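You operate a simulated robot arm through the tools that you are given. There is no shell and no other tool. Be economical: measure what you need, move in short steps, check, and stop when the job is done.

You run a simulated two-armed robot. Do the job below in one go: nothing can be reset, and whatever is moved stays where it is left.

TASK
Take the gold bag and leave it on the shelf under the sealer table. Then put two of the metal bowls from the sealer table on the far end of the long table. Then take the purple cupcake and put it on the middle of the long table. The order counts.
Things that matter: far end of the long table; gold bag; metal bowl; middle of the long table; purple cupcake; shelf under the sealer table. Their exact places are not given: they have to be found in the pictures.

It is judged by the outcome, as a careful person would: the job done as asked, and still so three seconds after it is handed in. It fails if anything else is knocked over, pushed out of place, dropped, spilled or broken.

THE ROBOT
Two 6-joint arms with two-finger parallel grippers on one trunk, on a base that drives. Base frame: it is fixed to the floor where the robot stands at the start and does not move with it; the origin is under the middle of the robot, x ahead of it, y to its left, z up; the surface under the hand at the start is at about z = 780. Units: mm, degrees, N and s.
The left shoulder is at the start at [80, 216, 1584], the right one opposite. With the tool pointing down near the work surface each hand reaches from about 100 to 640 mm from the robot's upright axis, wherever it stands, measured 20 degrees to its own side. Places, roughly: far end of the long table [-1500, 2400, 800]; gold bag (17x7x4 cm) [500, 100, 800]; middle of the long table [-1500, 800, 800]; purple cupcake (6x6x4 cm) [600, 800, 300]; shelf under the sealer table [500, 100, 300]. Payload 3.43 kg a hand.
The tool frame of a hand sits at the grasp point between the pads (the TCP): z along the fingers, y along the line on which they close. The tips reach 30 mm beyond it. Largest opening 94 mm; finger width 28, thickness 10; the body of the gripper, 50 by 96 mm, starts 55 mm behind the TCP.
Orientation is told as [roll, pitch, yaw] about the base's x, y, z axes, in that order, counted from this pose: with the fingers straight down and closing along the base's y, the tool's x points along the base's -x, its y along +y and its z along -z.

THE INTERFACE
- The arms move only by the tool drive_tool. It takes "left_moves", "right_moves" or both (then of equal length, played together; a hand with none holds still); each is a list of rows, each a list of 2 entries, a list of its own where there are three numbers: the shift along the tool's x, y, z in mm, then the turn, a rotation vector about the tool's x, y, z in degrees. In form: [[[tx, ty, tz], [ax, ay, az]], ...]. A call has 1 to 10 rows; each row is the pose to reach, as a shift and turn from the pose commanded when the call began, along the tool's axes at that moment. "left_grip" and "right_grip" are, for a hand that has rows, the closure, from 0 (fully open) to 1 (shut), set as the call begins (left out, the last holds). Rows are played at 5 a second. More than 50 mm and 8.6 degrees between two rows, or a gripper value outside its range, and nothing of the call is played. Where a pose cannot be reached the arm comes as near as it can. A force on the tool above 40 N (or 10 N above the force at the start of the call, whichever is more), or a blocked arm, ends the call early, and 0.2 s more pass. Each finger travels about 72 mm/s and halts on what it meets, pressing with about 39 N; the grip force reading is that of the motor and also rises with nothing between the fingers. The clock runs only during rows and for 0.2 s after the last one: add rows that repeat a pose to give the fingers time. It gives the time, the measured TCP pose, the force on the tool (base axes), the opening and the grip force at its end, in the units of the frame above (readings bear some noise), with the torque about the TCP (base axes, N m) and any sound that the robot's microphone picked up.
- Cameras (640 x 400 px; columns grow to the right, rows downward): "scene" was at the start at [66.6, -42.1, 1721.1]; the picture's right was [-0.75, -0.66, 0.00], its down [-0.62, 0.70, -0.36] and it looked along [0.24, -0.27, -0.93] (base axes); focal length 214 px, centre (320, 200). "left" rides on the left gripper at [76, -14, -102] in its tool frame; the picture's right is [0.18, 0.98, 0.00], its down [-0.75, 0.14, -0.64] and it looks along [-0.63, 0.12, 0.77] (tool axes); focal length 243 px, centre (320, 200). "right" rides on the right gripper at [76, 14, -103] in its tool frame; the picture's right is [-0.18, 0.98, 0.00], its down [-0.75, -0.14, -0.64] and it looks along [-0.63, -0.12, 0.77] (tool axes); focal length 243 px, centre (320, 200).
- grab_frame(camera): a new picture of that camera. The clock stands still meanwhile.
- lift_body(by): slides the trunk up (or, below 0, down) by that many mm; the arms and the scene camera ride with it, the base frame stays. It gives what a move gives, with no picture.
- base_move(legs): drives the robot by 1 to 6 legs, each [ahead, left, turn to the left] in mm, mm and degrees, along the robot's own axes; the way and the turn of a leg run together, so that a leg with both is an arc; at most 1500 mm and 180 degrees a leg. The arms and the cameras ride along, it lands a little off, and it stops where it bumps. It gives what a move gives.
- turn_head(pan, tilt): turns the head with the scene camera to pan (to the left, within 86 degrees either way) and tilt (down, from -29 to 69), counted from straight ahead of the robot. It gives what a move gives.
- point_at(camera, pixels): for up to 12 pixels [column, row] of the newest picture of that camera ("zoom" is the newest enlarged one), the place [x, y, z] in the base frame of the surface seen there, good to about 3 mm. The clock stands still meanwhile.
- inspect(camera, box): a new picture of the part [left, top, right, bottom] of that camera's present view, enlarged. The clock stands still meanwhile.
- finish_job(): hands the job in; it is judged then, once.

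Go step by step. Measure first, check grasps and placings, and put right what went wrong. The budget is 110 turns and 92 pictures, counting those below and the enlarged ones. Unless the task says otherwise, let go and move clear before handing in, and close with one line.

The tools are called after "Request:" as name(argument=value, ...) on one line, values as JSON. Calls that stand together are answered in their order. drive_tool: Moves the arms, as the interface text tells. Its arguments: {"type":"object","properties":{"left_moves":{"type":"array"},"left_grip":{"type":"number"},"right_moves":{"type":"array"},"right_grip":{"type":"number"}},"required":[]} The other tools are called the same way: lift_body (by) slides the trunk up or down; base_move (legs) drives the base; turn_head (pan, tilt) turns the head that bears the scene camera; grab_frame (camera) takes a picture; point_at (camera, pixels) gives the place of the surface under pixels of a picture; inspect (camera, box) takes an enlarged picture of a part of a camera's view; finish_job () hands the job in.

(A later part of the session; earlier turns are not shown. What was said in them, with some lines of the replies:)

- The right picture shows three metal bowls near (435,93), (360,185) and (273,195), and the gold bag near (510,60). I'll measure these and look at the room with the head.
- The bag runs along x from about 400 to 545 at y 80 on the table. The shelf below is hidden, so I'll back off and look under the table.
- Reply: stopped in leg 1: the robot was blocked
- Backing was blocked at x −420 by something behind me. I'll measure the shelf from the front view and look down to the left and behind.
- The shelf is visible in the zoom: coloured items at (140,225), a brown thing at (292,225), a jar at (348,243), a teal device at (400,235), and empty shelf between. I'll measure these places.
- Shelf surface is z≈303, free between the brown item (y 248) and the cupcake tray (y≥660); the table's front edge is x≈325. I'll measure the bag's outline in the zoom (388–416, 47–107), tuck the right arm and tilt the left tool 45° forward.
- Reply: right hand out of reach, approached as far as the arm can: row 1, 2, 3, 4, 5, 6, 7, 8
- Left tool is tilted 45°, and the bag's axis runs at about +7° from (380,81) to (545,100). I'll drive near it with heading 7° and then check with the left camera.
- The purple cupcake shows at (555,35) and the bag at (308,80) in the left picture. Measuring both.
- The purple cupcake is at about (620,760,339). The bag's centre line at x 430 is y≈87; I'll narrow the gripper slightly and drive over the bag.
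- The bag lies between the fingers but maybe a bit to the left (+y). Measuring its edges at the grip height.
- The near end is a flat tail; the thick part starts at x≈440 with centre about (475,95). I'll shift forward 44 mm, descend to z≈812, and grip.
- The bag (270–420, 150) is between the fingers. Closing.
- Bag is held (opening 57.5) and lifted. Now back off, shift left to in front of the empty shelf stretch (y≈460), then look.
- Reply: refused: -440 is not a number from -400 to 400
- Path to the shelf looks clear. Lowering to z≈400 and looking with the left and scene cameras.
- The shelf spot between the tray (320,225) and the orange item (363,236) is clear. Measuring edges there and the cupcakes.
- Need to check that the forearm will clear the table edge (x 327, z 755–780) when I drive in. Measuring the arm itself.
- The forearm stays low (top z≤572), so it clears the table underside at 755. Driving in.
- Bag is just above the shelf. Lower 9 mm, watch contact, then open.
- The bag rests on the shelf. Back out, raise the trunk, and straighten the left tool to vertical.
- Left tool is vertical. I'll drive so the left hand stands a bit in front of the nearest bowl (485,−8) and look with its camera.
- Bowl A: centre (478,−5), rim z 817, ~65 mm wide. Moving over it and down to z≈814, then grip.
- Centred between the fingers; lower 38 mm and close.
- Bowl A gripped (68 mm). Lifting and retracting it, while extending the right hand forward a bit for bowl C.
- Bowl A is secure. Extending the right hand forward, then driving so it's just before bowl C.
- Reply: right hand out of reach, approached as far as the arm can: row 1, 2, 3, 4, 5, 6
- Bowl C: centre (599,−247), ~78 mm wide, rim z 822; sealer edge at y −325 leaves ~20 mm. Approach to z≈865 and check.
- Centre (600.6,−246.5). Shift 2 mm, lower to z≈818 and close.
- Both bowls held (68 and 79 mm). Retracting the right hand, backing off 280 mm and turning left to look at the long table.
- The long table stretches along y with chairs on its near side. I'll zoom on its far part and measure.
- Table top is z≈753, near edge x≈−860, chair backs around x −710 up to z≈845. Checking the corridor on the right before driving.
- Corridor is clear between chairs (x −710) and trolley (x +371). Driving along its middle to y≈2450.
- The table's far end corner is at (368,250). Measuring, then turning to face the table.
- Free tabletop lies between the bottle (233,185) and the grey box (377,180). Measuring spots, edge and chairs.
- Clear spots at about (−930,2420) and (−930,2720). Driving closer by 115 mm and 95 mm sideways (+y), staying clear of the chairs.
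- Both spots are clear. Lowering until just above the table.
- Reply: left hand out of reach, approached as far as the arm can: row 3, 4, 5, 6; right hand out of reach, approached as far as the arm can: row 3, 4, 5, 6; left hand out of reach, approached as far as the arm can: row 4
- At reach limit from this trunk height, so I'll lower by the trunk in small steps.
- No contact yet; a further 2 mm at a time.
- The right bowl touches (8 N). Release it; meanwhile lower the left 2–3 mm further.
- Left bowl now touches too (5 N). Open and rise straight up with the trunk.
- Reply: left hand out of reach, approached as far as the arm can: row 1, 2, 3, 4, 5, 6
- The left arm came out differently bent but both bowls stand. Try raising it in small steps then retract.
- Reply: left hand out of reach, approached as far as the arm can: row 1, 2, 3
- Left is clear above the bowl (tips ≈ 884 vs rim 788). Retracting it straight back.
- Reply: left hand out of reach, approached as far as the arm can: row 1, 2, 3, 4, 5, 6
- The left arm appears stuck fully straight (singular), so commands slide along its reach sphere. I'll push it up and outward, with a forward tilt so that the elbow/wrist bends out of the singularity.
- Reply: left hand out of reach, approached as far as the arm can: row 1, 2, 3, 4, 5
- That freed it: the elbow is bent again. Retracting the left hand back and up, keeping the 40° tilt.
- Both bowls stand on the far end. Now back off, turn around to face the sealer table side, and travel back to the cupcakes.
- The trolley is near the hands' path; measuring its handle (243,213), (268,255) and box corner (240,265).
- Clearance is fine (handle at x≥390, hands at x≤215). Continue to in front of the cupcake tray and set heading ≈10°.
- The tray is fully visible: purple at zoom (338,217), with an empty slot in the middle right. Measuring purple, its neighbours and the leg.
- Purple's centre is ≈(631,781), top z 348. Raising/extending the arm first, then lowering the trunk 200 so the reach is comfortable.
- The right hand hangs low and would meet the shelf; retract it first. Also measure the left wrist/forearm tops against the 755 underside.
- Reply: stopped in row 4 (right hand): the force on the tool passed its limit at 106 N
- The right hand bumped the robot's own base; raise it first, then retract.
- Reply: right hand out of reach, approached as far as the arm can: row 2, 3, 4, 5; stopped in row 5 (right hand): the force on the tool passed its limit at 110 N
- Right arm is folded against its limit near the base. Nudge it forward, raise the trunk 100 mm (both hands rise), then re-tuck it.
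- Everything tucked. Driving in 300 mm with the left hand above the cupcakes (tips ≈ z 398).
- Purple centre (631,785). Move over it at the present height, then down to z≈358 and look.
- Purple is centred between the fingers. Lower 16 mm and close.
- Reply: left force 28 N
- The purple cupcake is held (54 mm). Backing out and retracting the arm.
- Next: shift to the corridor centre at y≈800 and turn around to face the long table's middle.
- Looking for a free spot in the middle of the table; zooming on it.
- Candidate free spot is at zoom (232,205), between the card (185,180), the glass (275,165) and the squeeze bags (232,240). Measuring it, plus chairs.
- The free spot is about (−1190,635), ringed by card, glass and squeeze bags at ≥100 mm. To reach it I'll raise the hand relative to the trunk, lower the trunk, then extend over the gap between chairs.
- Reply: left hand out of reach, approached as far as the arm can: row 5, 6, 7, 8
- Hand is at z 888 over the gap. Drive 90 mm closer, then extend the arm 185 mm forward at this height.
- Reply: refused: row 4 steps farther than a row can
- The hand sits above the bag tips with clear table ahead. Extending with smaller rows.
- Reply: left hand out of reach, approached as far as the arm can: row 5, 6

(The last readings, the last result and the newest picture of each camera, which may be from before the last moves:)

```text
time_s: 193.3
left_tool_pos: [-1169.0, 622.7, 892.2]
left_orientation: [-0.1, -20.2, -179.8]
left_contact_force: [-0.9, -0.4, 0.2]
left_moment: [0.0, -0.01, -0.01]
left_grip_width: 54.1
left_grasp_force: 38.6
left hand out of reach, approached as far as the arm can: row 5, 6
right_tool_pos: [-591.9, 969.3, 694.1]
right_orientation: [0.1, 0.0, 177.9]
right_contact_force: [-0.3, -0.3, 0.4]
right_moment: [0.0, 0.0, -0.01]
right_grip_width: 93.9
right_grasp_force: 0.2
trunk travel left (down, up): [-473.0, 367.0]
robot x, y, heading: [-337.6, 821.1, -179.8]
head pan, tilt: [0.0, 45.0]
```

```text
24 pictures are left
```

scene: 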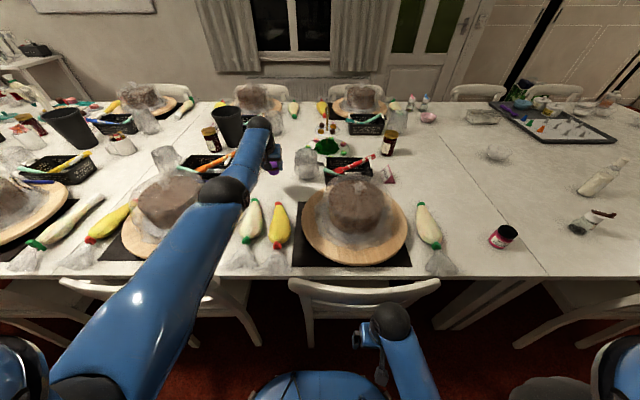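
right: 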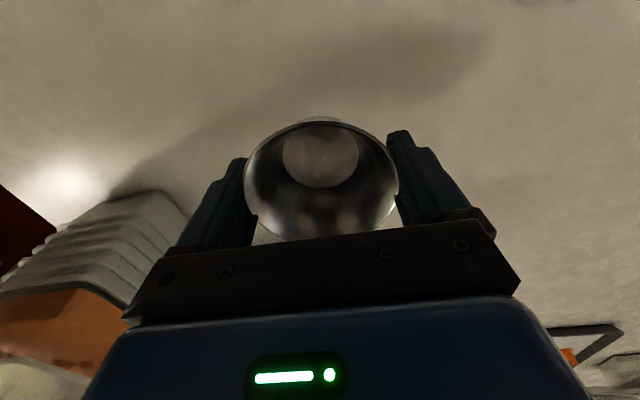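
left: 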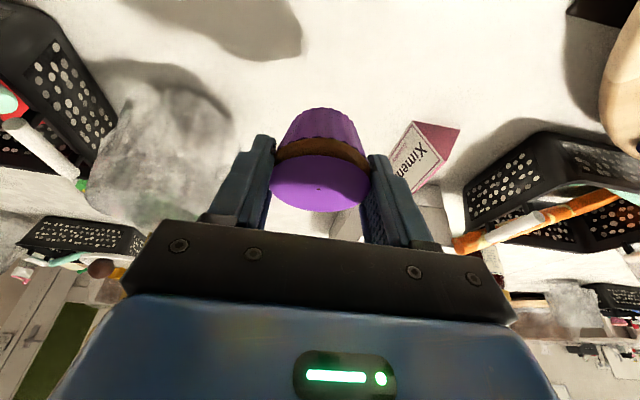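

Reached x −1169 (arm near straight). Checking the clearance of card (425,150) and glass (150,150) to the fingers.

Request:
point_at(camera="left", pixels=[[400, 160], [415, 125], [440, 160], [215, 170], [200, 110], [230, 150], [380, 100], [260, 100], [320, 60], [330, 220]])

```text
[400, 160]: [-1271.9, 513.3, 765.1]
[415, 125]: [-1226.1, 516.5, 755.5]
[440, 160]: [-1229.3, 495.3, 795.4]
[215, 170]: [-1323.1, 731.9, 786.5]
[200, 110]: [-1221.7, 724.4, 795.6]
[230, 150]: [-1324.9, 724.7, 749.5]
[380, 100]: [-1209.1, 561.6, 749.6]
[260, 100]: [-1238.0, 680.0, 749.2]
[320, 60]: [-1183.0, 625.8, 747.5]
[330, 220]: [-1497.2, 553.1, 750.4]
```

Spot is clear. Lowering with the trunk.

Request:
lift_body(by=-92)

Request:
inspect(camera="left", box=[200, 50, 440, 220])

```text
time_s: 194.6
left_tool_pos: [-1168.5, 622.4, 799.0]
left_orientation: [0.0, -20.1, -179.8]
left_contact_force: [0.1, 0.1, 0.1]
left_moment: [0.02, 0.0, -0.01]
left_grip_width: 54.0
left_grasp_force: 39.1
right_tool_pos: [-591.8, 968.6, 602.2]
right_orientation: [0.2, 0.0, 177.8]
right_contact_force: [0.1, -0.4, -0.5]
right_moment: [-0.04, -0.02, 0.0]
right_grip_width: 94.1
right_grasp_force: 0.0
trunk travel left (down, up): [-381.0, 459.0]
robot x, y, heading: [-339.8, 815.3, -179.8]
head pan, tilt: [0.0, 45.0]
```

```text
2.35 times, centred on (320, 135) of left
```

zoom: 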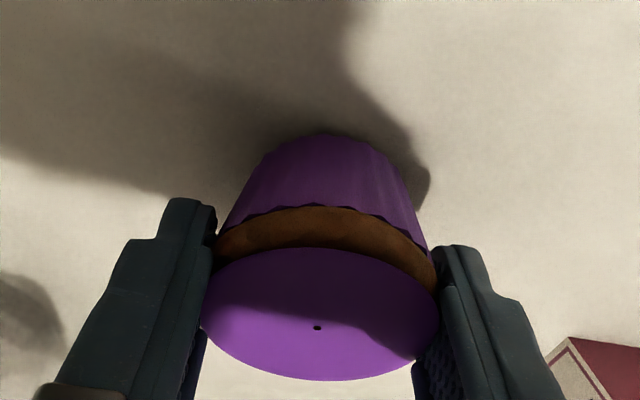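

Request:
lift_body(by=-4)

Request:
lift_body(by=-3)

```text
time_s: 195.1
left_tool_pos: [-1167.7, 621.2, 796.2]
left_orientation: [0.0, -20.2, -179.7]
left_contact_force: [-0.4, 0.1, -1.1]
left_moment: [-0.03, 0.0, 0.01]
left_grip_width: 53.8
left_grasp_force: 39.1
right_tool_pos: [-591.5, 968.5, 597.1]
right_orientation: [0.2, 0.1, 177.8]
right_contact_force: [0.3, -0.1, 0.1]
right_moment: [0.03, -0.02, 0.01]
right_grip_width: 93.9
right_grasp_force: 0.1
trunk travel left (down, up): [-377.0, 463.0]
robot x, y, heading: [-336.0, 817.5, -180.0]
head pan, tilt: [0.0, 45.0]
```

```text
time_s: 195.6
left_tool_pos: [-1166.8, 621.4, 794.3]
left_orientation: [-0.1, -20.3, -179.8]
left_contact_force: [-0.4, -0.2, 2.3]
left_moment: [-0.05, 0.07, -0.01]
left_grip_width: 53.8
left_grasp_force: 38.5
right_tool_pos: [-591.9, 969.5, 595.6]
right_orientation: [0.2, 0.0, 177.6]
right_contact_force: [-0.1, -0.1, -0.6]
right_moment: [0.0, 0.0, -0.01]
right_grip_width: 94.0
right_grasp_force: 0.1
trunk travel left (down, up): [-374.0, 466.0]
robot x, y, heading: [-339.9, 817.5, -179.8]
head pan, tilt: [0.0, 45.0]
```

Light contact (2 N). Lower 1 mm more, open, and rise with the trunk.

Request:
lift_body(by=-1)

Request:
drive_tool(left_moves=[[[0, 0, 0], [0, 0, 0]], [[0, 0, 0], [0, 0, 0]], [[0, 0, 0], [0, 0, 0]]], left_grip=0.1)

Request:
lift_body(by=110)

Request:
grab_frame(camera="left")

```text
time_s: 196.1
left_tool_pos: [-1167.1, 621.3, 793.7]
left_orientation: [-0.1, -20.4, -179.9]
left_contact_force: [-2.1, -1.4, 8.0]
left_moment: [-0.04, 0.24, 0.05]
left_grip_width: 53.9
left_grasp_force: 39.1
right_tool_pos: [-591.4, 969.9, 594.7]
right_orientation: [0.2, -0.1, 177.7]
right_contact_force: [0.3, -0.6, 0.8]
right_moment: [0.01, 0.0, 0.03]
right_grip_width: 94.0
right_grasp_force: 0.1
trunk travel left (down, up): [-373.0, 467.0]
robot x, y, heading: [-337.2, 817.6, -179.9]
head pan, tilt: [0.0, 45.0]
```

```text
time_s: 196.9
left_tool_pos: [-1166.9, 622.0, 791.8]
left_orientation: [0.1, -20.1, -179.8]
left_contact_force: [0.3, 0.4, 0.1]
left_moment: [0.04, -0.05, 0.0]
left_grip_width: 84.7
left_grasp_force: 0.2
right_tool_pos: [-591.9, 969.2, 594.9]
right_orientation: [0.2, -0.1, 177.7]
right_contact_force: [-1.0, -0.3, -0.6]
right_moment: [-0.01, -0.01, 0.01]
right_grip_width: 94.1
right_grasp_force: 0.0
trunk travel left (down, up): [-373.0, 467.0]
robot x, y, heading: [-339.3, 817.5, -179.9]
head pan, tilt: [0.0, 45.0]
```

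```text
time_s: 198.3
left_tool_pos: [-1167.8, 621.7, 901.7]
left_orientation: [0.0, -20.1, -179.9]
left_contact_force: [0.5, 0.1, 0.1]
left_moment: [0.0, 0.0, 0.03]
left_grip_width: 84.3
left_grasp_force: 0.0
right_tool_pos: [-593.7, 968.2, 703.9]
right_orientation: [0.2, 0.0, 177.7]
right_contact_force: [0.3, 0.1, 0.6]
right_moment: [-0.01, 0.0, 0.01]
right_grip_width: 94.1
right_grasp_force: 0.1
trunk travel left (down, up): [-483.0, 357.0]
robot x, y, heading: [-339.5, 817.9, -179.9]
head pan, tilt: [0.0, 45.0]
```

```text
22 pictures are left
```

left: 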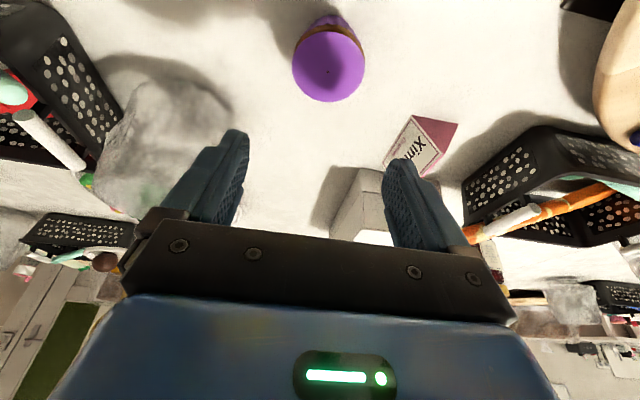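

The cupcake stands upright, free of the hand. Raise further and back the base away, then verify.

Request:
lift_body(by=150)

Request:
base_move(legs=[[-180, 0, 0]])

Request:
grab_frame(camera="scene")

Request:
turn_head(pan=-55, tilt=30)

Request:
grab_frame(camera="scene")

```text
time_s: 200.1
left_tool_pos: [-1166.1, 621.4, 1050.4]
left_orientation: [-0.1, -20.1, -179.8]
left_contact_force: [0.2, 0.6, -0.2]
left_moment: [-0.01, 0.03, -0.03]
left_grip_width: 84.5
left_grasp_force: 0.1
right_tool_pos: [-592.4, 969.1, 854.2]
right_orientation: [0.3, 0.0, 177.6]
right_contact_force: [-0.3, 0.6, 0.2]
right_moment: [0.01, 0.02, -0.03]
right_grip_width: 94.0
right_grasp_force: 0.0
trunk travel left (down, up): [-633.0, 207.0]
robot x, y, heading: [-338.5, 816.3, -179.7]
head pan, tilt: [0.0, 45.0]
```

```text
time_s: 201.6
left_tool_pos: [-989.8, 621.2, 1048.1]
left_orientation: [0.0, -20.1, -179.7]
left_contact_force: [0.9, 0.4, -0.2]
left_moment: [0.05, -0.05, -0.01]
left_grip_width: 84.7
left_grasp_force: 0.1
right_tool_pos: [-415.1, 970.2, 855.2]
right_orientation: [0.2, 0.1, 177.8]
right_contact_force: [0.8, 0.6, -0.7]
right_moment: [0.01, -0.03, -0.02]
right_grip_width: 94.1
right_grasp_force: 0.0
trunk travel left (down, up): [-633.0, 207.0]
robot x, y, heading: [-158.0, 818.5, -179.8]
head pan, tilt: [0.0, 45.0]
```

```text
21 pictures are left
```

scene: 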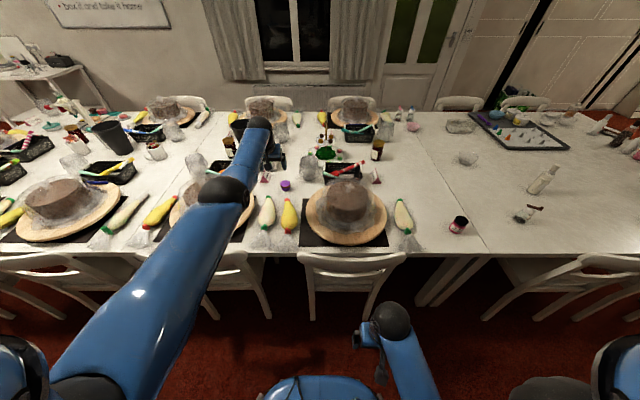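

```text
time_s: 202.8
left_tool_pos: [-989.5, 620.9, 1050.7]
left_orientation: [0.0, -20.1, -179.7]
left_contact_force: [0.2, 0.9, 1.3]
left_moment: [0.03, 0.01, -0.01]
left_grip_width: 84.6
left_grasp_force: 0.1
right_tool_pos: [-412.6, 969.8, 854.5]
right_orientation: [0.3, 0.1, 177.8]
right_contact_force: [0.4, -0.9, 0.3]
right_moment: [-0.01, 0.01, 0.0]
right_grip_width: 94.2
right_grasp_force: 0.1
trunk travel left (down, up): [-633.0, 207.0]
robot x, y, heading: [-159.6, 820.7, -179.5]
head pan, tilt: [-55.0, 30.0]
```

```text
20 pictures are left
```

scene: 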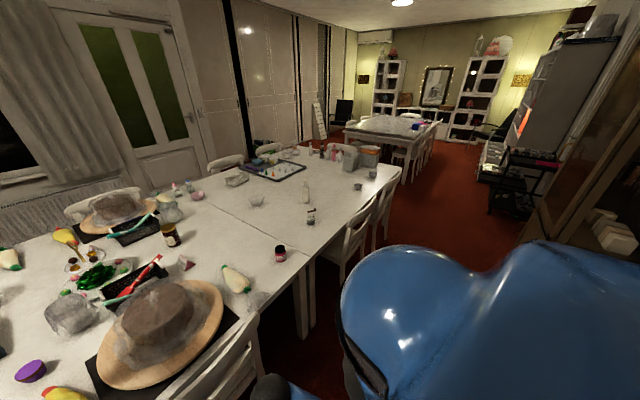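

The purple cupcake stands upright in the middle of the table at (285,185), and both bowls stand at the far end at (358,187) and (372,174). The bag was still on the shelf when I last looked, and the hands are clear, so I'm handing in.

Request:
finish_job()

```text
The job is handed in.
```

The gold bag is on the shelf under the sealer table, two metal bowls are on the far end of the long table, and the purple cupcake is on the middle of the long table, done in that order.
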